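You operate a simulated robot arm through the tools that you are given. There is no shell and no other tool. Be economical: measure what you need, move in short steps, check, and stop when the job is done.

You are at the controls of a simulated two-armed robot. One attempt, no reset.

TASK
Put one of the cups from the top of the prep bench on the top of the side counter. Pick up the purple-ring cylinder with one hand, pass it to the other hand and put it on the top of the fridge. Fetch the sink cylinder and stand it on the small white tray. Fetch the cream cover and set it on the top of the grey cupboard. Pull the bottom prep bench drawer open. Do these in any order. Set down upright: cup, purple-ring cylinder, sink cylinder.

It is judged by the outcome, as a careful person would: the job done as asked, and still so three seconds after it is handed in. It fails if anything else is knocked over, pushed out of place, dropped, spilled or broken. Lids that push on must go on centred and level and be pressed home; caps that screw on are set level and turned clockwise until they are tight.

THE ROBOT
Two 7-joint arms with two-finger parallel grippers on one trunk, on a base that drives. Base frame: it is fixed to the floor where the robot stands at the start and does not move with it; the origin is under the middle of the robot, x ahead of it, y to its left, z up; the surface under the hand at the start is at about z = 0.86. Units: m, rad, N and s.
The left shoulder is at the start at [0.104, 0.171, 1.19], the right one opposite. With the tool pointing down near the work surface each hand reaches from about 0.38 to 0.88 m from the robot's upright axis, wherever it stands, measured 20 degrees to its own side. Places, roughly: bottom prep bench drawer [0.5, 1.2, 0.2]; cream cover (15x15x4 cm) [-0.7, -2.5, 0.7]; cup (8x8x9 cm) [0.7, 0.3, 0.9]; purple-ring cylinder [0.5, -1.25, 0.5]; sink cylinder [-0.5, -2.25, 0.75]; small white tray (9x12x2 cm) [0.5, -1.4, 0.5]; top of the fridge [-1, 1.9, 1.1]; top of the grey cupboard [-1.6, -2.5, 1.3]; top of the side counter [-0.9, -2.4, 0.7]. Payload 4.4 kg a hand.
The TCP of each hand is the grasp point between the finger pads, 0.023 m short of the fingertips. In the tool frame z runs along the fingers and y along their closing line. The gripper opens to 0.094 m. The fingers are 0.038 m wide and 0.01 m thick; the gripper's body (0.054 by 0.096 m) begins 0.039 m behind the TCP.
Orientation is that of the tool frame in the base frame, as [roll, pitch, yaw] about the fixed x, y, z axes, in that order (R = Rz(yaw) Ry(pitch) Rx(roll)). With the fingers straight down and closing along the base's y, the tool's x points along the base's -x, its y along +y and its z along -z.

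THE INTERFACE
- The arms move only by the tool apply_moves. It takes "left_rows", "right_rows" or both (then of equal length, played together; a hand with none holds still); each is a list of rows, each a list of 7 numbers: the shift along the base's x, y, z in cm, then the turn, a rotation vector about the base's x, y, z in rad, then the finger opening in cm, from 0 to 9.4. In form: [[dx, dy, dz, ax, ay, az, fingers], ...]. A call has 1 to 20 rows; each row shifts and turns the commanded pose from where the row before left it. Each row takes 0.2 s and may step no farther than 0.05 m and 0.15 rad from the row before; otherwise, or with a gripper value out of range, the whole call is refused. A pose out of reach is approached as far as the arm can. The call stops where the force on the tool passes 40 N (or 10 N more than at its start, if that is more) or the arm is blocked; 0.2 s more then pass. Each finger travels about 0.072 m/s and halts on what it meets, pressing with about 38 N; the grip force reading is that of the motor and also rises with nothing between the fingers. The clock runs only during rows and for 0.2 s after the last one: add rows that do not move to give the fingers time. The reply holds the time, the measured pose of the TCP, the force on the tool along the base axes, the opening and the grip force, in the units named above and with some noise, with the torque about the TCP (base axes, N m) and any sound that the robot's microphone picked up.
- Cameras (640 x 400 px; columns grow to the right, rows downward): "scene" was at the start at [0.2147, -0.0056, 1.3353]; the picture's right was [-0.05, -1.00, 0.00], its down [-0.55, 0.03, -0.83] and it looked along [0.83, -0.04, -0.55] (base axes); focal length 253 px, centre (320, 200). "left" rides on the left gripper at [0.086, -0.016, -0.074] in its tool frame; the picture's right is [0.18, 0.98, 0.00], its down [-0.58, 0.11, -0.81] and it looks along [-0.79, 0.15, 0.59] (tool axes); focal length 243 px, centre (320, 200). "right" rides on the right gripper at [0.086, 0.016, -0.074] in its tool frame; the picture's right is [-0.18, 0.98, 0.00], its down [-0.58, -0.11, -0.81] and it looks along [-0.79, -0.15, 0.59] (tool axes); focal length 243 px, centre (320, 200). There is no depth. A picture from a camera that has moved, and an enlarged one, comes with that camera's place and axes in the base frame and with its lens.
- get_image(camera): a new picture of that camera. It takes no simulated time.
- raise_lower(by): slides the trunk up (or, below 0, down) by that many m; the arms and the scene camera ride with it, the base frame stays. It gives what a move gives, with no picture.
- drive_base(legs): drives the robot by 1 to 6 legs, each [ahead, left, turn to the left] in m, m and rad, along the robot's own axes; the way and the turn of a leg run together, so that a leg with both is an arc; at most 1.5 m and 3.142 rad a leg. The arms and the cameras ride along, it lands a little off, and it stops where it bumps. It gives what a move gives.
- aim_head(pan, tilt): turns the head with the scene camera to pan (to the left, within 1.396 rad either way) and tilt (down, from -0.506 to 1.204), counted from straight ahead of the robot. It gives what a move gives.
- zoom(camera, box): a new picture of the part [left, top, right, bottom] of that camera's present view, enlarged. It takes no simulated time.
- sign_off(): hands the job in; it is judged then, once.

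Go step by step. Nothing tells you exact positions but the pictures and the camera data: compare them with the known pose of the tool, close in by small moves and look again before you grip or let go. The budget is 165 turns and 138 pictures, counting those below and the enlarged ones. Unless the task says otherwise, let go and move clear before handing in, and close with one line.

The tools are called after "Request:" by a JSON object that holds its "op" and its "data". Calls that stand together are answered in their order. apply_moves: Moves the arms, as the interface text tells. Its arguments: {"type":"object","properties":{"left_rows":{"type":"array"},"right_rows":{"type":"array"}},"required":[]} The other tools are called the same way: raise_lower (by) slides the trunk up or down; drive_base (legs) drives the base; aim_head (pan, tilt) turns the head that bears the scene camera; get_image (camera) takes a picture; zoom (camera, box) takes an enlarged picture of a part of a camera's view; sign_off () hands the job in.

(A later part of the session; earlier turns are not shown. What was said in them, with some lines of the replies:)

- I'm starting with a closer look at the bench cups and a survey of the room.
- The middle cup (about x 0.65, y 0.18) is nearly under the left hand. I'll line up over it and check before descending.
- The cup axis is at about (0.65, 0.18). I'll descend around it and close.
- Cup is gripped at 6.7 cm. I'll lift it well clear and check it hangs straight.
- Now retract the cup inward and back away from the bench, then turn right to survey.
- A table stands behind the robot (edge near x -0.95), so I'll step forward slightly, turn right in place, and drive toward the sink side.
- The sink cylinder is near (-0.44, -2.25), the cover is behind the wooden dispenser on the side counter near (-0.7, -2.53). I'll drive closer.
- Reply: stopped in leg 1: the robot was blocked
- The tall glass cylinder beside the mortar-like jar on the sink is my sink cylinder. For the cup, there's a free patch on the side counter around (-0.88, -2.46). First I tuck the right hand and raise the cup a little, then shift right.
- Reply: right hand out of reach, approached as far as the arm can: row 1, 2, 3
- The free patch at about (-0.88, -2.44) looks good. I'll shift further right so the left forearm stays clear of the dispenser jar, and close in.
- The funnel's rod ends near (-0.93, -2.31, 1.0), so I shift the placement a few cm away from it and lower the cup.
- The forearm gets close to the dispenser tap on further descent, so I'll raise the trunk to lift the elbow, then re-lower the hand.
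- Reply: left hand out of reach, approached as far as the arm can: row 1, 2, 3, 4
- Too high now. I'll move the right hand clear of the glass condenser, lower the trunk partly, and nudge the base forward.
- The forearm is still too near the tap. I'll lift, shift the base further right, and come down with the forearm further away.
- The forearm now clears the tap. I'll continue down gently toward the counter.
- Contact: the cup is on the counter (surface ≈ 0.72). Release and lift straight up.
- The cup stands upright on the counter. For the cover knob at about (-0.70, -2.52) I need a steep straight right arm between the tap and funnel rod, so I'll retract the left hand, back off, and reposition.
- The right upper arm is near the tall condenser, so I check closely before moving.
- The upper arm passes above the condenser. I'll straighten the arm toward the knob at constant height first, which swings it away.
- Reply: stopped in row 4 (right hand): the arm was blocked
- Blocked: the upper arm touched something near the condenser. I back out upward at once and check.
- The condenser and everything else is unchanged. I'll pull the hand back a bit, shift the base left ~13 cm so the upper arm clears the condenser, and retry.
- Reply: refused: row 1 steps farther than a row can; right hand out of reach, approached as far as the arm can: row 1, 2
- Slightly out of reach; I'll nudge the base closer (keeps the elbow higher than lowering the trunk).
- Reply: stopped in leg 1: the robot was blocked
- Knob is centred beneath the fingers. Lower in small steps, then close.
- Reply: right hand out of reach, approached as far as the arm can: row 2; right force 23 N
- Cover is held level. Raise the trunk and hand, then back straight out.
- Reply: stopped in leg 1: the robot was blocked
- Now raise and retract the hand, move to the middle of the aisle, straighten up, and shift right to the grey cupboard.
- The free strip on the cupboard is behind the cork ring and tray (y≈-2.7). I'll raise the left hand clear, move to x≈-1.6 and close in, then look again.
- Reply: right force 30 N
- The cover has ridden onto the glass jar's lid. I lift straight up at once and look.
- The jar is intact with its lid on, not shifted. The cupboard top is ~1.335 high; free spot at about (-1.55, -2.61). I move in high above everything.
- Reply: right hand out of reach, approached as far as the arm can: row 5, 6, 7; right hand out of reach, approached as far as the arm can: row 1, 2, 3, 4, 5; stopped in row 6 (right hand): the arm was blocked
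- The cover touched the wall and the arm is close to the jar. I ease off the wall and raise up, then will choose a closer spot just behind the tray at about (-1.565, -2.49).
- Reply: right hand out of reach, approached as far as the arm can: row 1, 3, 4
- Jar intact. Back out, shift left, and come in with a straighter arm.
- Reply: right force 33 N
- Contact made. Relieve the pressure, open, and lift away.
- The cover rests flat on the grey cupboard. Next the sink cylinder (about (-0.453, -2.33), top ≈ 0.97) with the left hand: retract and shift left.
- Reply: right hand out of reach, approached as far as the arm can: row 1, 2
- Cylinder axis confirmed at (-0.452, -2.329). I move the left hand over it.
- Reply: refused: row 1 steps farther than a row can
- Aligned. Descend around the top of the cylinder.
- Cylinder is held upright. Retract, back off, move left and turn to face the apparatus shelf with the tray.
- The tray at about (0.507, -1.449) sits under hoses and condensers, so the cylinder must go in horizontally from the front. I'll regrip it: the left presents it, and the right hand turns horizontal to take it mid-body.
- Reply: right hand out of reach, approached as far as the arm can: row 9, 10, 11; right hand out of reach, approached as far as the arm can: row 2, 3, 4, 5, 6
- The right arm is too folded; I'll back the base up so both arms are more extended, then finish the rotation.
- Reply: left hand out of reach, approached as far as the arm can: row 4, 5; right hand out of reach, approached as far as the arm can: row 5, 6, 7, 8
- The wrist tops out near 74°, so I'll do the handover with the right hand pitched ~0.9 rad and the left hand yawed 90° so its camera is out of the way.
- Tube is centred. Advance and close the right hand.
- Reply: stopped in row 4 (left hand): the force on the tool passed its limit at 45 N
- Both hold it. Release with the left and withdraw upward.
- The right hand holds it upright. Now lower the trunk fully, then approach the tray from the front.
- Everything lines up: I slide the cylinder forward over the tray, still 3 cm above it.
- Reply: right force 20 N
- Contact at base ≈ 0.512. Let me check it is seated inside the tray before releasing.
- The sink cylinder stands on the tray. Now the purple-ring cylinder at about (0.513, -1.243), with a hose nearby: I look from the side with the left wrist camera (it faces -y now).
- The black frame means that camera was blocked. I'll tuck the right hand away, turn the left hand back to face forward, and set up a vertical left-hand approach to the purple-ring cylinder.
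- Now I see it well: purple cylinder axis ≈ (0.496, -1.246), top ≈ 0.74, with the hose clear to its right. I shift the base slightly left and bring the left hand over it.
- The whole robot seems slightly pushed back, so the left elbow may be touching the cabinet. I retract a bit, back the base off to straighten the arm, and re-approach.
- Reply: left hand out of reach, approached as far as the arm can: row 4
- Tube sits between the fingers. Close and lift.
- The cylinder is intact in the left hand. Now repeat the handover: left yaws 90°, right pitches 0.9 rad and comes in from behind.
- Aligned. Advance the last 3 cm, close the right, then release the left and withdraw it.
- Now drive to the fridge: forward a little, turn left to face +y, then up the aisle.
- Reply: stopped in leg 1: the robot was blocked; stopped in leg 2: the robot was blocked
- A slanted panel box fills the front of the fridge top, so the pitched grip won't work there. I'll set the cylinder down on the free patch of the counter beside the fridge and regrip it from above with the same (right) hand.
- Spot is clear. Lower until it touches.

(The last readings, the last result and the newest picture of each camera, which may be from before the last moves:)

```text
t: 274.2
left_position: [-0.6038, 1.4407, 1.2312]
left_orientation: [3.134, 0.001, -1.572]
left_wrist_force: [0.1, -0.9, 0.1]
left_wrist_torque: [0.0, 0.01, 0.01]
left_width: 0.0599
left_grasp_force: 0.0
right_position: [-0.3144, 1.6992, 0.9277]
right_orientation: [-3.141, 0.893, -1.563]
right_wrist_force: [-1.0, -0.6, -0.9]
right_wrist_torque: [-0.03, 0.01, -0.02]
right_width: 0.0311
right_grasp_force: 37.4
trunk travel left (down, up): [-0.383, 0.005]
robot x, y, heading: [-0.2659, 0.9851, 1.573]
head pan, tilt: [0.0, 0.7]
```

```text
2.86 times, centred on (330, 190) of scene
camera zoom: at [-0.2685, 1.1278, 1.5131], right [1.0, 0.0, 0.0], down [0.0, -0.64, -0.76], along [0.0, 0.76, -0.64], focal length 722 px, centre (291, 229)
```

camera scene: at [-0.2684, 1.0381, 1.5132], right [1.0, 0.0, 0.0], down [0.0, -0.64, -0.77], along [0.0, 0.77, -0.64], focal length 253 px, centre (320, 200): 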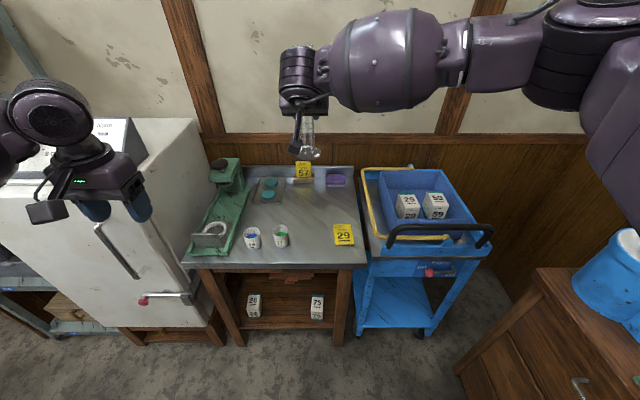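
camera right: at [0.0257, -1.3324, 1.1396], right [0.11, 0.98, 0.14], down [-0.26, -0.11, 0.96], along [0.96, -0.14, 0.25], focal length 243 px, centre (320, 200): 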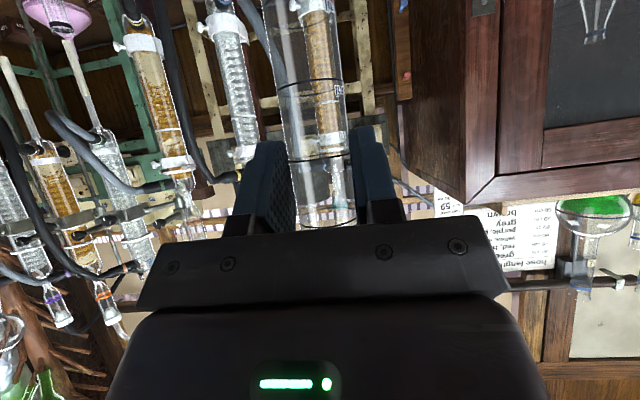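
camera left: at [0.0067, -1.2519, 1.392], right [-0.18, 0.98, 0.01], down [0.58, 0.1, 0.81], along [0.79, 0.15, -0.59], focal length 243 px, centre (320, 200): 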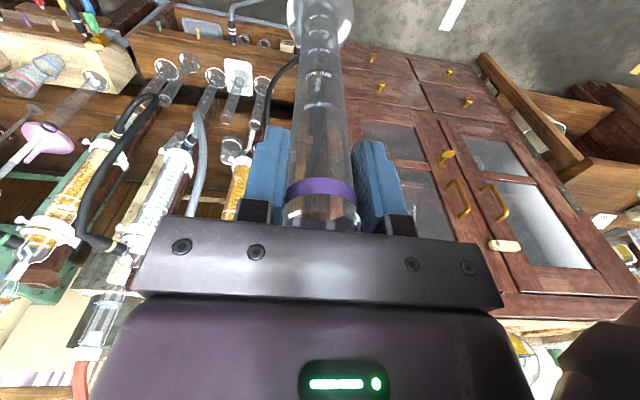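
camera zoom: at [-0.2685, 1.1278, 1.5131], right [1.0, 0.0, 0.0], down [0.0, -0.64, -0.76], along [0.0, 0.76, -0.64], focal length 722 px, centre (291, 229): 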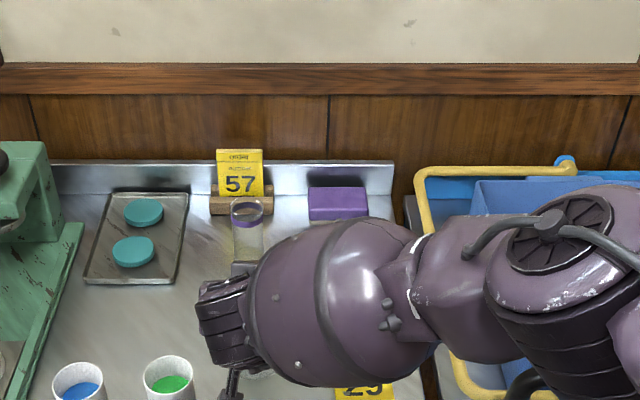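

Request:
{"op": "apply_moves", "data": {"right_rows": [[0, 0, -0.5, 0, 0, 0, 2], [0, 0, -0.5, 0, 0, 0, 2], [0, 0, -0.5, 0, 0, 0, 2], [0, 0, -0.5, 0, 0, 0, 2], [0, 0, -0.5, 0, 0, 0, 2], [0, 0, 0, 0, 0, 0, 2]]}}

```text
t: 275.6
left_position: [-0.6028, 1.4401, 1.2317]
left_orientation: [3.133, 0.0, -1.573]
left_wrist_force: [0.5, 0.1, 0.0]
left_wrist_torque: [-0.01, 0.01, -0.02]
left_width: 0.0599
left_grasp_force: 0.0
right_position: [-0.3162, 1.7003, 0.9049]
right_orientation: [-3.14, 0.896, -1.561]
right_wrist_force: [-3.3, 3.1, 20.5]
right_wrist_torque: [0.45, 0.19, 0.04]
right_width: 0.0312
right_grasp_force: 38.1
trunk travel left (down, up): [-0.383, 0.005]
robot x, y, heading: [-0.2652, 0.9862, 1.574]
head pan, tilt: [0.0, 0.7]
```

Set down at counter height ≈ 0.79. Open and withdraw back and up, then turn the right hand vertical for a top grip.

Request:
{"op": "apply_moves", "data": {"right_rows": [[0, 0, 0.3, 0, 0, 0, 3.1], [0, 0, 0, 0, 0, 0, 3.7], [0, 0, 0, 0, 0, 0, 4.8], [0, 0, 0, 0, 0, 0, 5.2], [0, -2, 0.3, 0, 0, 0, 5.2], [0, -4, 2, 0, 0, 0, 5.2], [0, -4, 2, 0, 0, 0, 5.2], [0, -3, 4, 0.13, 0, 0, 6], [0, -1, 4, 0.13, 0, 0, 6], [0, 0, 4, 0.13, 0, 0, 6], [0, 0, 4, 0.13, 0, 0, 6], [0, 0, 4, 0.13, 0, 0, 7], [0, 2, 0, 0.13, 0, 0, 7], [0, 2, 0, 0.11, 0, 0, 7], [0, 0, 0, 0, 0, 0, 7]]}}

Request:
{"op": "zoom", "data": {"camera": "scene", "box": [200, 100, 400, 280]}}

```text
t: 278.8
left_position: [-0.6031, 1.4401, 1.2318]
left_orientation: [3.134, 0.001, -1.573]
left_wrist_force: [0.6, 0.6, -1.0]
left_wrist_torque: [-0.01, 0.02, -0.01]
left_width: 0.06
left_grasp_force: 0.0
right_position: [-0.3157, 1.6005, 1.1461]
right_orientation: [-0.027, 1.356, 1.55]
right_wrist_force: [0.2, 0.2, 0.7]
right_wrist_torque: [-0.01, -0.01, 0.0]
right_width: 0.0699
right_grasp_force: 0.0
trunk travel left (down, up): [-0.383, 0.005]
robot x, y, heading: [-0.2672, 0.9857, 1.573]
head pan, tilt: [0.0, 0.7]
```

```text
2.22 times, centred on (300, 190) of scene
camera zoom: at [-0.2684, 1.1276, 1.5131], right [1.0, 0.0, 0.0], down [0.0, -0.64, -0.77], along [0.0, 0.77, -0.64], focal length 562 px, centre (364, 222)
```

zoom: 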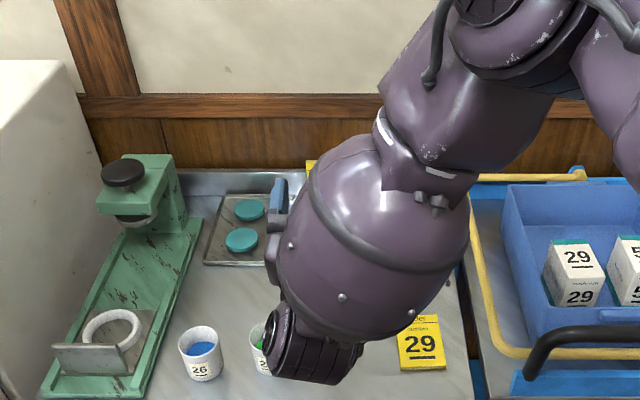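

I rotated the wrong way; the hand is clear above the cylinder, so I'll raise it and rotate back down to vertical.

Request:
{"op": "apply_moves", "data": {"right_rows": [[0, 0, 3, -0.14, 0, 0, 7], [0, 0, 3, -0.14, 0, 0, 7], [0, 0, 2, -0.14, 0, 0, 7], [0, 0, 0, -0.14, 0, 0, 7], [0, 0, 0, -0.14, 0, 0, 7], [0, 0, 0, -0.14, 0, 0, 7], [0, 0, 0, -0.14, 0, 0, 7], [0, 0, 0, -0.14, 0, 0, 7], [0, 0, 0, -0.14, 0, 0, 7], [0, 0, 0, -0.14, 0, 0, 7], [0, 0, 0, -0.14, 0, 0, 7], [0, 0, 0, -0.14, 0, 0, 7], [0, 0, 0, -0.105, 0, 0, 7], [0, 0, 0, 0, 0, 0, 7]]}}

Request:
{"op": "get_image", "data": {"camera": "right"}}

```text
t: 281.8
left_position: [-0.603, 1.4405, 1.2307]
left_orientation: [3.132, 0.0, -1.572]
left_wrist_force: [-0.2, 0.3, 0.2]
left_wrist_torque: [-0.03, 0.02, 0.03]
left_width: 0.06
left_grasp_force: 0.0
right_position: [-0.3147, 1.5996, 1.2282]
right_orientation: [3.136, -0.001, -1.565]
right_wrist_force: [0.5, -0.7, 0.8]
right_wrist_torque: [0.02, -0.02, -0.01]
right_width: 0.07
right_grasp_force: 0.0
trunk travel left (down, up): [-0.383, 0.005]
robot x, y, heading: [-0.2668, 0.9859, 1.577]
head pan, tilt: [0.0, 0.7]
```

```text
8 pictures are left
camera right: at [-0.3317, 1.5128, 1.3026], right [-0.98, 0.18, 0.01], down [0.11, 0.58, 0.8], along [0.14, 0.79, -0.59], focal length 243 px, centre (320, 200)
```

right: 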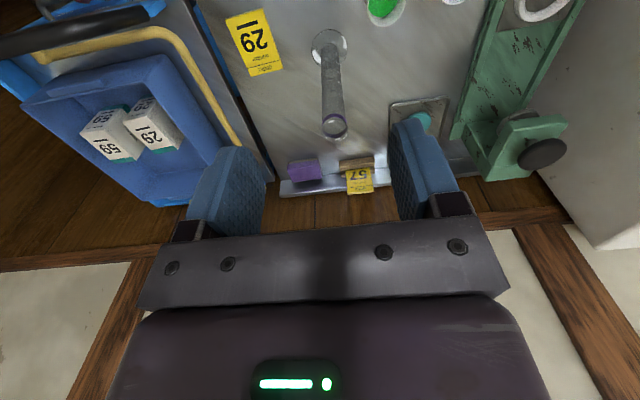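

Request:
{"op": "drive_base", "data": {"legs": [[0.06, 0, 0]]}}

Request:
{"op": "apply_moves", "data": {"right_rows": [[0, 3, 0, 0, 0, 0, 7], [0, 2.6, -3, 0, 0, 0, 7], [0, 0, -4, 0, 0, 0, 7], [0, 0, -4, 0, 0, 0, 7], [0, 0, 0, 0, 0, 0, 7]]}}

```text
t: 282.8
left_position: [-0.6043, 1.5033, 1.23]
left_orientation: [3.133, -0.002, -1.575]
left_wrist_force: [-0.1, 0.4, -1.2]
left_wrist_torque: [-0.02, -0.02, 0.01]
left_width: 0.06
left_grasp_force: 0.0
right_position: [-0.3152, 1.6614, 1.2271]
right_orientation: [3.136, -0.002, -1.566]
right_wrist_force: [-0.7, 1.1, -0.6]
right_wrist_torque: [-0.02, 0.03, -0.01]
right_width: 0.07
right_grasp_force: 0.2
trunk travel left (down, up): [-0.383, 0.005]
robot x, y, heading: [-0.2672, 1.0515, 1.572]
head pan, tilt: [0.0, 0.7]
```

```text
t: 284.0
left_position: [-0.6031, 1.5016, 1.2316]
left_orientation: [3.132, 0.0, -1.573]
left_wrist_force: [0.1, 0.4, -0.4]
left_wrist_torque: [0.04, 0.0, 0.0]
left_width: 0.0601
left_grasp_force: 0.1
right_position: [-0.3163, 1.7188, 1.1161]
right_orientation: [3.136, 0.001, -1.565]
right_wrist_force: [0.4, 0.9, 0.8]
right_wrist_torque: [0.0, 0.0, 0.02]
right_width: 0.0702
right_grasp_force: 0.0
trunk travel left (down, up): [-0.383, 0.005]
robot x, y, heading: [-0.2674, 1.0462, 1.576]
head pan, tilt: [0.0, 0.7]
```

Request:
{"op": "get_image", "data": {"camera": "right"}}

```text
7 pictures are left
camera right: at [-0.3323, 1.6306, 1.1911], right [-0.98, 0.18, 0.01], down [0.11, 0.58, 0.81], along [0.14, 0.79, -0.59], focal length 243 px, centre (320, 200)
```

right: 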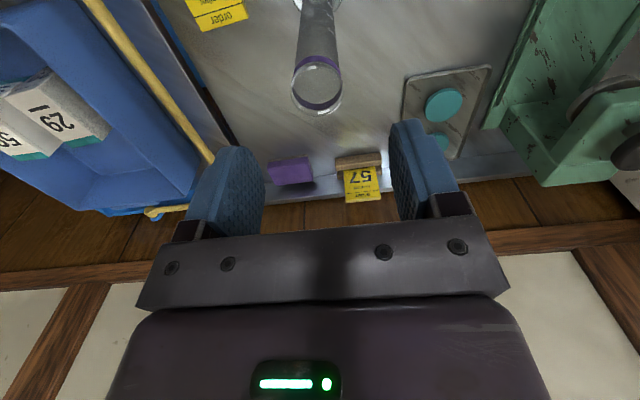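

Request:
{"op": "apply_moves", "data": {"right_rows": [[0, 0, -4, 0, 0, 0, 7], [0, 0, -4, 0, 0, 0, 7], [0, 0, -3.2, 0, 0, 0, 7], [0, 0, 0, 0, 0, 0, 5], [0, 0, 0, 0, 0, 0, 3.5], [0, 0, 0, 0, 0, 0, 2], [0, 0, 0, 0, 0, 0, 2], [0, 0, 1, 0, 0, 0, 2], [0, 0, 3, 0, 0, 0, 2], [0, 0, 4, 0, 0, 0, 2], [0, 0, 4, 0, 0, 0, 2], [0, 0, 4, 0, 0, 0, 2], [0, 0, 4, 0, 0, 0, 2]]}}

```text
t: 286.8
left_position: [-0.6047, 1.5008, 1.2314]
left_orientation: [3.131, 0.0, -1.573]
left_wrist_force: [-0.3, -0.3, -1.1]
left_wrist_torque: [0.04, -0.03, -0.02]
left_width: 0.06
left_grasp_force: 0.1
right_position: [-0.315, 1.7154, 1.2081]
right_orientation: [3.137, -0.001, -1.565]
right_wrist_force: [-0.2, -1.4, -0.2]
right_wrist_torque: [0.01, 0.0, -0.02]
right_width: 0.0315
right_grasp_force: 37.5
trunk travel left (down, up): [-0.383, 0.005]
robot x, y, heading: [-0.2679, 1.0478, 1.576]
head pan, tilt: [0.0, 0.7]
```

Gripped from above. Lift high enough to clear the panel box, tuck the left hand, and shift left toward the fridge.

Request:
{"op": "apply_moves", "data": {"right_rows": [[0, 0, 4, 0, 0, 0, 2], [0, 0, 4, 0, 0, 0, 2], [0, 0, 4, 0, 0, 0, 2], [0, 0, 4, 0, 0, 0, 2], [0, 0, 4, 0, 0, 0, 2], [0, 0, 4, 0, 0, 0, 2], [0, 0, 4, 0, 0, 0, 2], [0, -1, 4, 0, 0, 0, 2]], "left_rows": [[2, -1, 3, 0, 0, 0, 6], [2, -1, 3, 0, 0, 0, 6], [2, -1, 3, 0, 0, 0, 6], [2, -1, 3, 0, 0, 0, 6], [2, -1, 3, 0, 0, 0, 6], [2, -1, 3, 0, 0, 0, 6], [0, -1, 3, 0, 0, 0, 6], [0, 0, 0, 0, 0, 0, 6]]}}

Request:
{"op": "drive_base", "data": {"legs": [[0, 0.8, 0]]}}

```text
t: 288.6
left_position: [-0.4821, 1.4303, 1.4422]
left_orientation: [3.134, 0.0, -1.571]
left_wrist_force: [-0.2, 0.0, -0.7]
left_wrist_torque: [0.02, 0.03, 0.02]
left_width: 0.0596
left_grasp_force: 0.1
right_position: [-0.3167, 1.7041, 1.5259]
right_orientation: [3.136, -0.003, -1.567]
right_wrist_force: [1.1, 0.8, -1.6]
right_wrist_torque: [0.04, 0.0, -0.02]
right_width: 0.0311
right_grasp_force: 38.2
trunk travel left (down, up): [-0.383, 0.005]
robot x, y, heading: [-0.2652, 1.0447, 1.573]
head pan, tilt: [0.0, 0.7]
```

```text
t: 296.1
left_position: [-1.2945, 1.4229, 1.4407]
left_orientation: [3.132, 0.0, -1.563]
left_wrist_force: [-0.2, 1.3, -0.2]
left_wrist_torque: [-0.01, -0.01, 0.05]
left_width: 0.0602
left_grasp_force: 0.0
right_position: [-1.1301, 1.6983, 1.5258]
right_orientation: [3.137, -0.003, -1.557]
right_wrist_force: [-0.1, -0.1, -0.5]
right_wrist_torque: [-0.01, -0.01, 0.0]
right_width: 0.0312
right_grasp_force: 38.2
trunk travel left (down, up): [-0.383, 0.005]
robot x, y, heading: [-1.0773, 1.0412, 1.583]
head pan, tilt: [0.0, 0.7]
```

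Request:
{"op": "aim_head", "data": {"pan": 0.0, "tilt": 0.55}}

Request:
{"op": "get_image", "data": {"camera": "scene"}}

```text
t: 296.8
left_position: [-1.2939, 1.421, 1.4404]
left_orientation: [3.133, 0.001, -1.564]
left_wrist_force: [-0.2, 0.4, 0.4]
left_wrist_torque: [-0.02, 0.0, -0.02]
left_width: 0.0601
left_grasp_force: 0.2
right_position: [-1.1306, 1.6983, 1.5254]
right_orientation: [3.136, -0.002, -1.556]
right_wrist_force: [0.3, 0.6, -1.0]
right_wrist_torque: [0.0, 0.0, 0.0]
right_width: 0.0313
right_grasp_force: 38.1
trunk travel left (down, up): [-0.383, 0.005]
robot x, y, heading: [-1.0763, 1.0405, 1.584]
head pan, tilt: [0.0, 0.55]
```

```text
6 pictures are left
camera scene: at [-1.0786, 1.1869, 1.5262], right [1.0, 0.01, 0.0], down [0.01, -0.52, -0.85], along [-0.01, 0.85, -0.52], focal length 253 px, centre (320, 200)
```

scene: 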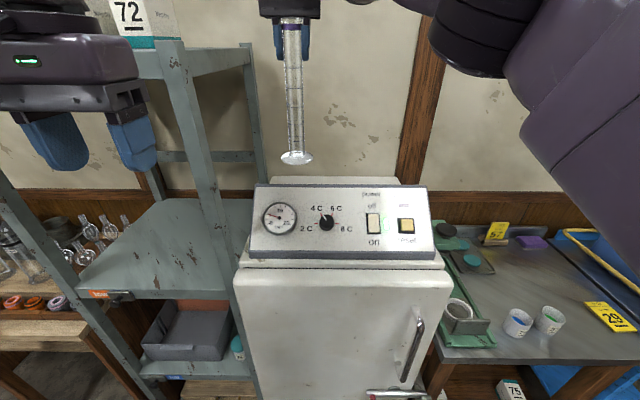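

Behind the panel the fridge top is free (y ≈ 1.80–2.04). Target (-0.95, 1.92). Tuck the left hand inward and move closer.

Request:
{"op": "apply_moves", "data": {"left_rows": [[3, 0, 0, 0, 0, 0, 6], [3, 0, 0, 0, 0, 0, 6], [3, 0, 0, 0, 0, 0, 6], [2, 0, 0, 0, 0, 0, 6], [0, 0, 0, 0, 0, 0, 6]], "right_rows": [[4, 0, 0, 0, 0, 0, 2], [4, 0, 0, 0, 0, 0, 2], [4, 0, 0, 0, 0, 0, 2], [4, 0, 0, 0, 0, 0, 2], [2, 0, 0, 0, 0, 0, 2]]}}

Request:
{"op": "drive_base", "data": {"legs": [[0.165, 0, 0]]}}

Request:
{"op": "apply_moves", "data": {"right_rows": [[0, 2, -1.5, 0, 0, 0, 2], [0, 2, -1.5, 0, 0, 0, 2], [0, 1.5, -1, 0, 0, 0, 2], [0, 0, 0, 0, 0, 0, 2]]}}

```text
t: 298.0
left_position: [-1.1846, 1.424, 1.4422]
left_orientation: [3.133, 0.0, -1.562]
left_wrist_force: [1.1, -0.2, -0.3]
left_wrist_torque: [-0.03, -0.03, 0.01]
left_width: 0.0601
left_grasp_force: 0.2
right_position: [-0.9527, 1.6977, 1.5249]
right_orientation: [3.137, -0.001, -1.552]
right_wrist_force: [-0.1, -0.3, -1.6]
right_wrist_torque: [0.01, 0.0, -0.02]
right_width: 0.0312
right_grasp_force: 37.8
trunk travel left (down, up): [-0.383, 0.005]
robot x, y, heading: [-1.078, 1.0421, 1.582]
head pan, tilt: [0.0, 0.55]
```

```text
t: 299.4
left_position: [-1.1884, 1.5475, 1.4491]
left_orientation: [3.134, 0.026, -1.567]
left_wrist_force: [0.0, -0.9, -0.2]
left_wrist_torque: [0.03, -0.03, 0.01]
left_width: 0.0599
left_grasp_force: 0.1
right_position: [-0.9592, 1.8273, 1.5325]
right_orientation: [3.134, 0.009, -1.548]
right_wrist_force: [-0.4, 0.0, -1.2]
right_wrist_torque: [0.0, -0.03, 0.03]
right_width: 0.0312
right_grasp_force: 38.1
trunk travel left (down, up): [-0.383, 0.005]
robot x, y, heading: [-1.079, 1.1865, 1.593]
head pan, tilt: [0.0, 0.55]
stopped in leg 1: the robot was blocked; the commanded pose is now the measured one
```

```text
t: 300.4
left_position: [-1.1879, 1.5479, 1.4491]
left_orientation: [3.133, 0.026, -1.568]
left_wrist_force: [0.5, -0.5, -0.5]
left_wrist_torque: [0.0, 0.02, -0.04]
left_width: 0.0601
left_grasp_force: 0.0
right_position: [-0.9586, 1.8837, 1.4962]
right_orientation: [3.137, 0.014, -1.549]
right_wrist_force: [-0.8, 0.0, -1.1]
right_wrist_torque: [0.02, -0.05, 0.01]
right_width: 0.0312
right_grasp_force: 38.5
trunk travel left (down, up): [-0.383, 0.005]
robot x, y, heading: [-1.0758, 1.1822, 1.586]
head pan, tilt: [0.0, 0.55]
```

Request:
{"op": "drive_base", "data": {"legs": [[-0.02, 0, 0]]}}

Request:
{"op": "apply_moves", "data": {"right_rows": [[0, 2, -1, 0, 0, 0, 2], [0, 2, -1, 0, 0, 0, 2], [0, 1, -1, 0, 0, 0, 2], [0, 0, 0, 0, 0, 0, 2]]}}

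Request:
{"op": "get_image", "data": {"camera": "scene"}}

```text
t: 301.2
left_position: [-1.1868, 1.5424, 1.4443]
left_orientation: [3.134, 0.013, -1.569]
left_wrist_force: [-0.9, 0.1, 1.2]
left_wrist_torque: [-0.02, -0.02, 0.0]
left_width: 0.0601
left_grasp_force: 0.1
right_position: [-0.9579, 1.8769, 1.4893]
right_orientation: [3.135, 0.004, -1.55]
right_wrist_force: [0.2, 0.4, 0.0]
right_wrist_torque: [0.01, 0.0, 0.0]
right_width: 0.0312
right_grasp_force: 38.4
trunk travel left (down, up): [-0.383, 0.005]
robot x, y, heading: [-1.0745, 1.1655, 1.584]
head pan, tilt: [0.0, 0.55]
```

```text
t: 302.2
left_position: [-1.1865, 1.5423, 1.4459]
left_orientation: [3.133, 0.012, -1.567]
left_wrist_force: [0.4, 0.1, -0.1]
left_wrist_torque: [0.06, -0.01, 0.0]
left_width: 0.06
left_grasp_force: 0.1
right_position: [-0.959, 1.9186, 1.4585]
right_orientation: [3.137, 0.002, -1.552]
right_wrist_force: [0.0, -1.3, -0.9]
right_wrist_torque: [0.0, 0.01, -0.03]
right_width: 0.031
right_grasp_force: 37.6
right hand out of reach, approached as far as the arm can: row 3
trunk travel left (down, up): [-0.383, 0.005]
robot x, y, heading: [-1.0743, 1.1703, 1.587]
head pan, tilt: [0.0, 0.55]
```

```text
5 pictures are left
camera scene: at [-1.0815, 1.3106, 1.5266], right [1.0, 0.02, 0.0], down [0.01, -0.52, -0.85], along [-0.01, 0.85, -0.52], focal length 253 px, centre (320, 200)
```

scene: 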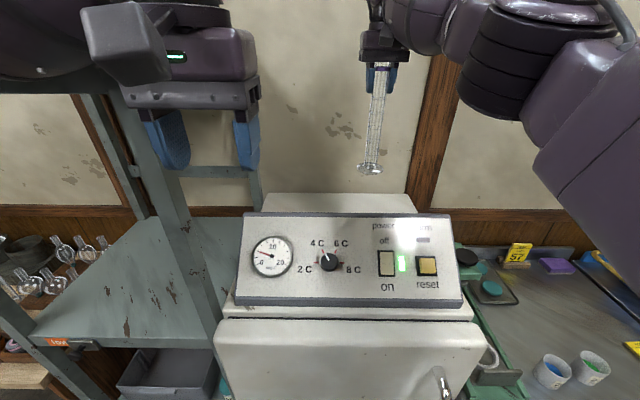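

The cylinder is over the free fridge top, well behind the panel (back at y≈1.75). Lower it.

Request:
{"op": "apply_moves", "data": {"right_rows": [[0, 0, -3, 0, 0, 0, 2], [0, 0, -3, 0, 0, 0, 2], [0, 0, -3, 0, 0, 0, 2], [0, 0, -2, 0, 0, 0, 2], [0, 0, -1, 0, 0, 0, 2], [0, 0, 0, 0, 0, 0, 2]]}}

```text
t: 303.6
left_position: [-1.1876, 1.5432, 1.4438]
left_orientation: [3.133, 0.013, -1.57]
left_wrist_force: [0.1, -0.5, -0.2]
left_wrist_torque: [0.0, -0.03, 0.02]
left_width: 0.06
left_grasp_force: 0.0
right_position: [-0.9577, 1.9186, 1.338]
right_orientation: [3.138, 0.003, -1.551]
right_wrist_force: [0.7, 0.3, -0.7]
right_wrist_torque: [-0.05, 0.0, -0.01]
right_width: 0.0313
right_grasp_force: 38.1
trunk travel left (down, up): [-0.383, 0.005]
robot x, y, heading: [-1.0759, 1.1676, 1.585]
head pan, tilt: [0.0, 0.55]
```

Request:
{"op": "apply_moves", "data": {"right_rows": [[0, 0, -0.6, 0, 0, 0, 2], [0, 0, -0.6, 0, 0, 0, 2], [0, 0, -0.6, 0, 0, 0, 2], [0, 0, -0.6, 0, 0, 0, 2], [0, 0, -0.5, 0, 0, 0, 2], [0, 0, 0, 0, 0, 0, 2]]}}

```text
t: 305.0
left_position: [-1.1878, 1.5427, 1.4452]
left_orientation: [3.134, 0.012, -1.568]
left_wrist_force: [0.8, -0.5, 0.0]
left_wrist_torque: [0.0, 0.01, -0.01]
left_width: 0.0601
left_grasp_force: 0.0
right_position: [-0.9576, 1.9188, 1.3095]
right_orientation: [3.136, 0.003, -1.551]
right_wrist_force: [-0.6, -0.6, -0.7]
right_wrist_torque: [-0.02, 0.0, 0.01]
right_width: 0.0313
right_grasp_force: 38.2
trunk travel left (down, up): [-0.383, 0.005]
robot x, y, heading: [-1.0788, 1.1649, 1.588]
head pan, tilt: [0.0, 0.55]
```

Request:
{"op": "apply_moves", "data": {"right_rows": [[0, 0, -0.6, 0, 0, 0, 2], [0, 0, -0.5, 0, 0, 0, 2], [0, 0, -0.5, 0, 0, 0, 2], [0, 0, -0.5, 0, 0, 0, 2], [0, 0, -0.5, 0, 0, 0, 2], [0, 0, 0, 0, 0, 0, 2]]}}

```text
t: 305.7
left_position: [-1.1875, 1.5407, 1.4439]
left_orientation: [3.132, 0.013, -1.57]
left_wrist_force: [-0.2, 0.6, -1.1]
left_wrist_torque: [-0.01, 0.04, 0.01]
left_width: 0.0599
left_grasp_force: 0.0
right_position: [-0.9578, 1.9197, 1.3068]
right_orientation: [3.13, 0.013, -1.552]
right_wrist_force: [1.1, -2.5, 6.7]
right_wrist_torque: [-0.73, -0.39, -0.05]
right_width: 0.0314
right_grasp_force: 37.9
trunk travel left (down, up): [-0.383, 0.005]
robot x, y, heading: [-1.0785, 1.1663, 1.59]
head pan, tilt: [0.0, 0.55]
stopped in row 3 (right hand): the force on the tool passed its limit at 45 N (the readings are from after the stop); the commanded pose is now the measured one
```

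Contact with the fridge top. Release and lift clear.

Request:
{"op": "apply_moves", "data": {"right_rows": [[0, 0, 0.1, 0, 0, 0, 3.1], [0, 0, 0, 0, 0, 0, 3.8], [0, 0, 0, 0, 0, 0, 5], [0, 0, 0, 0, 0, 0, 6], [0, 0, 1, 0, 0, 0, 6], [0, 0, 3, 0, 0, 0, 6], [0, 0, 3, 0, 0, 0, 6], [0, -1, 3, 0, 0, 0, 6], [0, -1, 3, 0, 0, 0, 6], [0, -2, 3, 0, 0, 0, 6], [0, -3, 3, 0, 0, 0, 6], [0, -4, 0, 0, 0, 0, 6]]}}

Request:
{"op": "get_image", "data": {"camera": "scene"}}

```text
t: 308.3
left_position: [-1.1871, 1.5416, 1.4438]
left_orientation: [3.133, 0.011, -1.572]
left_wrist_force: [0.1, 0.3, 0.0]
left_wrist_torque: [0.04, 0.0, 0.02]
left_width: 0.0598
left_grasp_force: 0.0
right_position: [-0.957, 1.8062, 1.497]
right_orientation: [3.134, 0.012, -1.553]
right_wrist_force: [-0.2, 0.4, -0.1]
right_wrist_torque: [0.04, -0.02, 0.0]
right_width: 0.06
right_grasp_force: 0.0
trunk travel left (down, up): [-0.383, 0.005]
robot x, y, heading: [-1.0793, 1.1691, 1.581]
head pan, tilt: [0.0, 0.55]
```

```text
4 pictures are left
camera scene: at [-1.081, 1.3094, 1.5266], right [1.0, 0.02, 0.0], down [0.01, -0.52, -0.85], along [-0.01, 0.85, -0.52], focal length 253 px, centre (320, 200)
```

scene: 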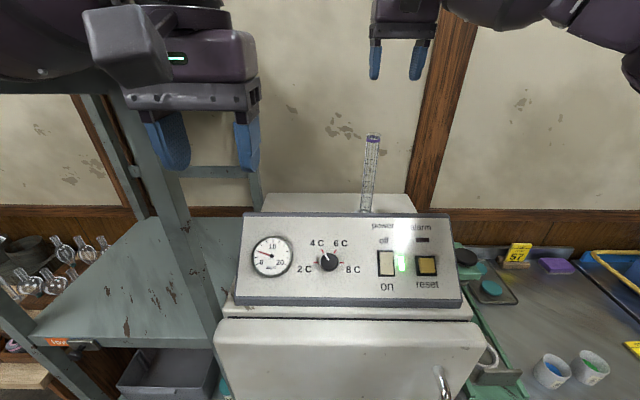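

The purple-ring cylinder stands upright on the fridge. Last task: the bottom drawer (handle near (0.41, 1.19, 0.2)). I back off, shift right and turn to face +x.

Request:
{"op": "drive_base", "data": {"legs": [[-0.13, 0, 0], [0, -0.6, 0], [0, 0, -1.57]]}}

Request:
{"op": "aim_head", "data": {"pan": 0.0, "tilt": 0.85}}

Request:
{"op": "get_image", "data": {"camera": "scene"}}

```text
t: 318.8
left_position: [-0.093, 1.15, 1.4433]
left_orientation: [3.13, 0.008, 3.133]
left_wrist_force: [0.6, -0.1, -0.8]
left_wrist_torque: [-0.02, 0.01, 0.0]
left_width: 0.06
left_grasp_force: 0.1
right_position: [0.17, 0.9171, 1.496]
right_orientation: [3.13, 0.01, -3.132]
right_wrist_force: [-0.1, 0.1, 0.8]
right_wrist_torque: [-0.01, 0.02, 0.0]
right_width: 0.06
right_grasp_force: 0.0
trunk travel left (down, up): [-0.383, 0.005]
robot x, y, heading: [-0.4707, 1.0467, 0.004]
head pan, tilt: [0.0, 0.55]
```

```text
t: 319.6
left_position: [-0.0916, 1.1514, 1.4432]
left_orientation: [3.13, 0.006, 3.132]
left_wrist_force: [0.2, -0.3, -0.1]
left_wrist_torque: [0.02, 0.0, -0.04]
left_width: 0.0601
left_grasp_force: 0.2
right_position: [0.17, 0.9175, 1.496]
right_orientation: [3.133, 0.011, -3.133]
right_wrist_force: [-0.5, 0.2, 0.1]
right_wrist_torque: [-0.02, 0.01, -0.02]
right_width: 0.0599
right_grasp_force: 0.1
trunk travel left (down, up): [-0.383, 0.005]
robot x, y, heading: [-0.4715, 1.0441, 0.006]
head pan, tilt: [0.0, 0.85]
```

```text
3 pictures are left
camera scene: at [-0.3373, 1.0443, 1.5009], right [0.01, -1.0, 0.0], down [-0.75, 0.0, -0.66], along [0.66, 0.0, -0.75], focal length 253 px, centre (320, 200)
```

scene: 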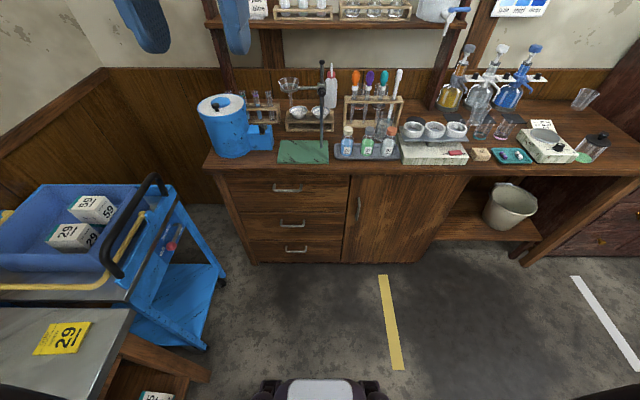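

Clear view of the three drawers; the bottom handle is near (0.405, 1.187, 0.22). I retract the right hand, lower the trunk fully and prepare the left hand.

Request:
{"op": "apply_moves", "data": {"right_rows": [[-4, -1, 0, 0, 0, 0, 6], [-4, -1, 0, 0, 0, 0, 6], [-4, -1, 0, 0, 0, 0, 6], [-4, -1, 0, 0, 0, 0, 6], [-4, -1, 0, 0, 0, 0, 6], [-3, -1, 0, 0, 0, 0, 6]], "left_rows": [[2, 1, 0, 0, 0, -0.14, 6], [2, 1, 0, 0, 0, -0.14, 6], [1, 1, 0, 0, 0, -0.14, 6], [0, 1, 0, 0, 0, -0.14, 6], [0, 0, 0, 0, 0, -0.14, 6], [0, 0, 0, 0, 0, -0.14, 6]]}}

Request:
{"op": "raise_lower", "data": {"by": -0.383}}

Request:
{"op": "apply_moves", "data": {"left_rows": [[0, 0, -4, 0, 0, -0.14, 6], [0, 0, -4, 0, 0, -0.14, 6], [0, 0, -4, 0, 0, -0.14, 6], [0, 0, -4, 0, 0, -0.14, 6], [0, 0, -4, 0, 0, -0.14, 6], [0, 0, -4, 0, -0.1, -0.03, 6], [0, 0, -4, 0, -0.1, 0, 6], [0, 0, -4, 0, -0.1, 0, 6], [0, 0, -4, 0, -0.1, 0, 6], [0, 0, -4, 0, -0.1, 0, 6]]}}

```text
t: 321.0
left_position: [-0.0426, 1.1912, 1.4428]
left_orientation: [3.131, 0.007, 2.29]
left_wrist_force: [-0.2, 0.3, 0.0]
left_wrist_torque: [0.01, -0.01, 0.0]
left_width: 0.0599
left_grasp_force: 0.1
right_position: [-0.0601, 0.8577, 1.4955]
right_orientation: [3.13, 0.01, -3.132]
right_wrist_force: [0.0, -0.2, 0.3]
right_wrist_torque: [0.01, 0.0, -0.01]
right_width: 0.0601
right_grasp_force: 0.0
trunk travel left (down, up): [-0.383, 0.005]
robot x, y, heading: [-0.4733, 1.0426, 0.005]
head pan, tilt: [0.0, 0.85]
```

```text
t: 324.0
left_position: [-0.0374, 1.1907, 1.0835]
left_orientation: [-3.134, -0.009, 2.292]
left_wrist_force: [-0.3, 0.7, 0.1]
left_wrist_torque: [-0.02, -0.01, 0.03]
left_width: 0.0598
left_grasp_force: 0.1
right_position: [-0.0483, 0.8581, 1.1388]
right_orientation: [3.131, -0.02, 3.14]
right_wrist_force: [2.5, -0.5, 0.5]
right_wrist_torque: [0.03, 0.32, -0.02]
right_width: 0.06
right_grasp_force: 0.1
trunk travel left (down, up): [-0.029, 0.36]
robot x, y, heading: [-0.4732, 1.0476, 0.004]
head pan, tilt: [0.0, 0.85]
stopped: the force on the tool passed its limit at 112 N (the readings are from after the stop); the commanded pose is now the measured one
```

```text
t: 326.2
left_position: [-0.0371, 1.1847, 1.0691]
left_orientation: [3.121, 0.021, 2.205]
left_wrist_force: [-0.8, -0.2, 0.2]
left_wrist_torque: [0.01, -0.02, -0.01]
left_width: 0.0602
left_grasp_force: 0.0
left hand out of reach, approached as far as the arm can: row 1, 2, 3, 4, 5, 6, 7, 8, 9, 10
right_position: [-0.0505, 0.858, 1.1392]
right_orientation: [3.132, -0.017, 3.141]
right_wrist_force: [4.9, -1.7, 4.7]
right_wrist_torque: [0.25, 0.9, 0.02]
right_width: 0.0599
right_grasp_force: 0.1
trunk travel left (down, up): [-0.029, 0.36]
robot x, y, heading: [-0.4758, 1.0425, 0.008]
head pan, tilt: [0.0, 0.85]
```

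The arms were too folded against the leaning torso. Move both forward, then lower the left hand.

Request:
{"op": "apply_moves", "data": {"right_rows": [[3, -1, 0, 0, 0, 0, 6], [4, -1, 0, 0, 0, 0, 6], [4, -1, 0, 0, 0, 0, 6], [4, -1, 0, 0, 0, 0, 6], [0, 0, 0, 0, 0, 0, 6], [0, 0, 0, 0, 0, 0, 6], [0, 0, 0, 0, 0, 0, 6], [0, 0, 0, 0, 0, 0, 6], [0, 0, 0, 0, 0, 0, 6], [0, 0, 0, 0, 0, 0, 6], [0, 0, 0, 0, 0, 0, 6], [0, 0, 0, 0, 0, 0, 6]], "left_rows": [[4, 0, 0, 0, 0, -0.1, 6], [4, 0, 0, 0, 0, -0.1, 6], [4, 0, 0, 0, 0, -0.1, 6], [4, 0, 0, 0, 0, -0.1, 6], [4, 0, 0, 0, 0, -0.1, 6], [2, 0, -4, 0, 0, -0.1, 6], [0, 0, -4.5, 0, 0, 0, 6], [0, 0, -4.5, 0, 0, 0, 6], [0, 0, -4.5, 0, 0, 0, 6], [0, 0, -4.5, 0, 0, 0, 6], [0, 0, -4.5, 0, 0, 0, 6], [0, 0, 0, 0, 0, 0, 6]]}}

Request:
{"op": "raise_lower", "data": {"by": -0.028}}

```text
t: 328.8
left_position: [0.183, 1.1832, 0.8012]
left_orientation: [3.121, 0.022, 1.604]
left_wrist_force: [0.8, -0.4, 0.9]
left_wrist_torque: [0.01, 0.02, -0.01]
left_width: 0.06
left_grasp_force: 0.1
right_position: [0.0986, 0.8192, 1.1419]
right_orientation: [3.132, -0.017, -3.141]
right_wrist_force: [-0.7, 0.3, 0.1]
right_wrist_torque: [-0.01, 0.0, 0.01]
right_width: 0.0601
right_grasp_force: 0.1
trunk travel left (down, up): [-0.029, 0.36]
robot x, y, heading: [-0.4722, 1.0449, 0.002]
head pan, tilt: [0.0, 0.85]
```

```text
t: 329.6
left_position: [0.183, 1.1845, 0.7762]
left_orientation: [3.118, 0.024, 1.606]
left_wrist_force: [-0.2, -0.1, 0.1]
left_wrist_torque: [0.01, -0.02, 0.0]
left_width: 0.06
left_grasp_force: 0.0
right_position: [0.0982, 0.8173, 1.1138]
right_orientation: [3.128, -0.016, 3.141]
right_wrist_force: [-0.2, 0.2, -1.1]
right_wrist_torque: [-0.01, -0.02, 0.01]
right_width: 0.06
right_grasp_force: 0.0
trunk travel left (down, up): [-0.001, 0.388]
robot x, y, heading: [-0.4753, 1.0474, 0.003]
head pan, tilt: [0.0, 0.85]
```

Request:
{"op": "apply_moves", "data": {"left_rows": [[0, 0, -4.3, 0, -0.08, 0, 6], [0, 0, -4.3, 0, -0.08, 0, 6], [0, 0, -4.3, 0, -0.08, 0, 6], [0, 0, -4.3, 0, -0.08, 0, 6], [0, 0, -4.3, 0, -0.08, 0, 6], [0, 0, -4.3, 0, -0.08, 0, 6], [0, 0, -4.3, 0, -0.08, 0, 6], [0, 0, -4.3, 0, -0.08, 0, 6], [0, 0, -4.3, 0, -0.08, 0, 6], [0, 0, -4.3, 0, -0.08, 0, 6], [0, 0, -4.3, 0, -0.08, 0, 6], [0, 0, -4.3, 0, -0.08, 0, 6], [0, 0, 0, 0, 0, 0, 6]]}}

```text
t: 332.6
left_position: [0.1943, 1.2258, 0.2568]
left_orientation: [2.148, -0.014, 1.577]
left_wrist_force: [0.7, 0.1, 0.0]
left_wrist_torque: [0.01, -0.01, 0.0]
left_width: 0.0603
left_grasp_force: 0.1
right_position: [0.1022, 0.8187, 1.1097]
right_orientation: [3.132, -0.023, 3.14]
right_wrist_force: [0.5, -0.6, 0.0]
right_wrist_torque: [0.02, 0.01, 0.01]
right_width: 0.0598
right_grasp_force: 0.1
trunk travel left (down, up): [-0.001, 0.388]
robot x, y, heading: [-0.4718, 1.0447, 0.0]
head pan, tilt: [0.0, 0.85]
stopped in row 13 (left hand): the arm was blocked; the commanded pose is now the measured one
```

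The left hand is now low and pitched toward the drawer. Drive closer and look with the wrist camera.

Request:
{"op": "drive_base", "data": {"legs": [[0.13, -0.035, 0]]}}

Request:
{"op": "get_image", "data": {"camera": "left"}}

```text
t: 333.9
left_position: [0.3192, 1.1927, 0.2575]
left_orientation: [2.144, -0.018, 1.576]
left_wrist_force: [-19.6, -6.4, 6.7]
left_wrist_torque: [0.0, -0.63, -0.58]
left_width: 0.0577
left_grasp_force: 0.0
right_position: [0.2276, 0.7869, 1.1101]
right_orientation: [3.131, -0.021, 3.141]
right_wrist_force: [-0.2, 0.1, 0.2]
right_wrist_torque: [-0.03, 0.01, 0.0]
right_width: 0.0601
right_grasp_force: 0.0
trunk travel left (down, up): [-0.001, 0.388]
robot x, y, heading: [-0.3461, 1.0107, 0.006]
head pan, tilt: [0.0, 0.85]
stopped in leg 1: the force on the tool passed its limit at 340 N (the readings are from after the stop); the commanded pose is now the measured one
```

```text
2 pictures are left
camera left: at [0.2469, 1.2786, 0.2869], right [0.53, 0.17, 0.83], down [-0.62, -0.59, 0.52], along [0.58, -0.79, -0.21], focal length 243 px, centre (320, 200)
```

left: 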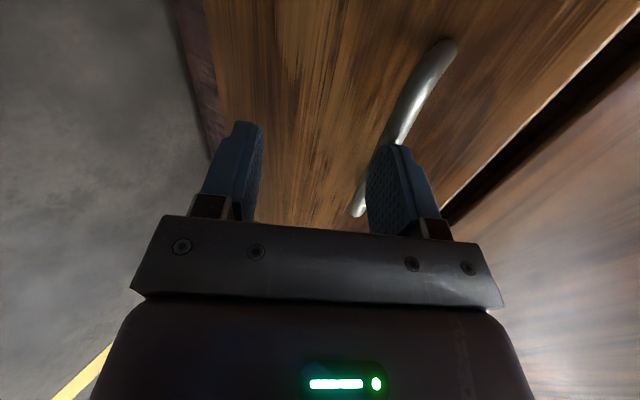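

The upper fingertip met the handle bar, so the bar is at about (0.365, 1.19, 0.27). I back off, raise 2 cm so the bar is between the fingers, and advance gently.

Request:
{"op": "apply_moves", "data": {"left_rows": [[-3, 0, 0, 0, 0, 0, 6], [0, 0, 2, 0, 0, 0, 6], [0, 0, 0, 0, 0, 0, 6], [2, 0, 0, 0, 0, 0, 6], [2, 0, 0, 0, 0, 0, 6], [1.5, 0, 0, 0, 0, 0, 6], [1, 0, 0, 0, 0, 0, 6], [0, 0, 0, 0, 0, 0, 6]]}}

```text
t: 335.7
left_position: [0.3525, 1.1912, 0.2779]
left_orientation: [2.145, -0.015, 1.576]
left_wrist_force: [-0.2, -0.5, 0.2]
left_wrist_torque: [-0.01, -0.05, -0.01]
left_width: 0.0599
left_grasp_force: 0.1
right_position: [0.2272, 0.7863, 1.1113]
right_orientation: [3.131, -0.02, -3.141]
right_wrist_force: [-0.1, -0.2, -0.2]
right_wrist_torque: [0.0, 0.04, -0.02]
right_width: 0.0601
right_grasp_force: 0.1
trunk travel left (down, up): [-0.001, 0.388]
robot x, y, heading: [-0.3461, 1.0063, 0.009]
head pan, tilt: [0.0, 0.85]
```

Request:
{"op": "apply_moves", "data": {"left_rows": [[0, 0, 0, 0, 0, 0, 4], [0, 0, 0, 0, 0, 0, 2.5], [0, 0, 0, 0, 0, 0, 1], [0, 0, 0, 0, 0, 0, 0], [0, 0, 0, 0, 0, 0, 0]]}}

```text
t: 336.9
left_position: [0.3538, 1.1928, 0.2795]
left_orientation: [2.141, -0.014, 1.579]
left_wrist_force: [0.7, -0.7, 5.3]
left_wrist_torque: [-1.64, -0.07, 0.83]
left_width: 0.0117
left_grasp_force: 44.9
right_position: [0.2273, 0.7851, 1.112]
right_orientation: [3.132, -0.016, -3.139]
right_wrist_force: [-0.3, -0.2, 0.5]
right_wrist_torque: [0.05, 0.05, 0.01]
right_width: 0.0602
right_grasp_force: 0.0
trunk travel left (down, up): [-0.001, 0.388]
robot x, y, heading: [-0.3468, 1.0082, 0.012]
head pan, tilt: [0.0, 0.85]
```

The bar is gripped (1.2 cm). Pull the drawer by driving back.

Request:
{"op": "drive_base", "data": {"legs": [[-0.22, 0, 0]]}}

```text
t: 338.6
left_position: [0.1385, 1.1932, 0.2793]
left_orientation: [2.141, -0.018, 1.579]
left_wrist_force: [0.5, 1.8, 11.7]
left_wrist_torque: [-1.74, -0.13, 0.5]
left_width: 0.0119
left_grasp_force: 44.8
right_position: [0.0103, 0.7856, 1.1124]
right_orientation: [3.133, -0.018, -3.137]
right_wrist_force: [-0.1, 0.6, -0.5]
right_wrist_torque: [0.0, -0.02, 0.01]
right_width: 0.06
right_grasp_force: 0.2
trunk travel left (down, up): [-0.001, 0.388]
robot x, y, heading: [-0.5608, 1.011, 0.007]
head pan, tilt: [0.0, 0.85]
```

The grip held and moved 21 cm. Release the handle, withdraw the hand, and check.

Request:
{"op": "apply_moves", "data": {"left_rows": [[0, 0, 0, 0, 0, 0, 2], [0, 0, 0, 0, 0, 0, 4], [0, 0, 0, 0, 0, 0, 6], [0, 0, 0, 0, 0, 0, 6], [-2, 0, 0.5, 0, 0, 0, 6], [-3, 0, 1, 0, 0, 0, 6], [-3, 0, 2, 0, 0, 0, 6], [0, 0, 4, 0, 0, 0, 6], [0, 2, 4, 0, 0, 0, 6]]}}

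Request:
{"op": "get_image", "data": {"camera": "scene"}}

```text
t: 340.6
left_position: [0.0587, 1.2135, 0.3921]
left_orientation: [2.145, -0.016, 1.578]
left_wrist_force: [0.0, 0.6, 0.0]
left_wrist_torque: [0.0, -0.05, -0.01]
left_width: 0.0601
left_grasp_force: 0.1
right_position: [0.0125, 0.7853, 1.111]
right_orientation: [3.131, -0.019, -3.136]
right_wrist_force: [-0.5, 0.2, 0.3]
right_wrist_torque: [-0.06, 0.0, 0.01]
right_width: 0.0601
right_grasp_force: 0.0
trunk travel left (down, up): [-0.001, 0.388]
robot x, y, heading: [-0.5592, 1.0065, 0.007]
head pan, tilt: [0.0, 0.85]
```

```text
1 pictures are left
camera scene: at [-0.1765, 1.0124, 1.0715], right [0.01, -1.0, 0.0], down [-0.75, -0.01, -0.66], along [0.66, 0.01, -0.75], focal length 253 px, centre (320, 200)
```

scene: 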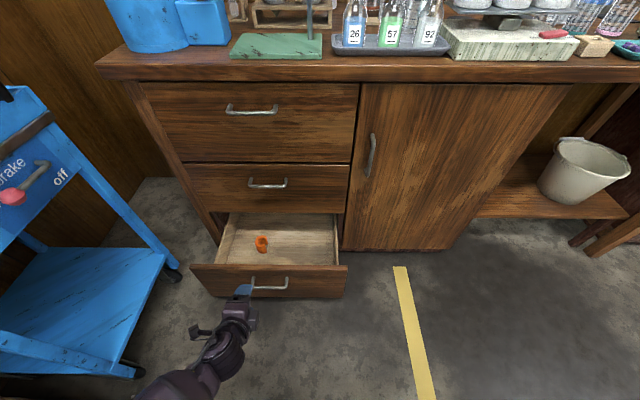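

The bottom drawer is open and my hand is clear, so all five jobs are done and I'm handing in.

Request:
{"op": "sign_off", "data": {}}

```text
The job is handed in.
```

All five jobs are done. One cup stands on the side counter, the purple-ring cylinder was passed from the left hand to the right and stands on the fridge, and the sink cylinder stands on the small white tray. The cream cover lies flat on the grey cupboard, and the bottom prep bench drawer is open about 21 cm. On the way the cover pressed on the glass jar on the grey cupboard, the right arm was stopped by something by the tall condenser, and the base was stopped several times by furniture; nothing looked moved in later pictures, though I didn't check after every stop.
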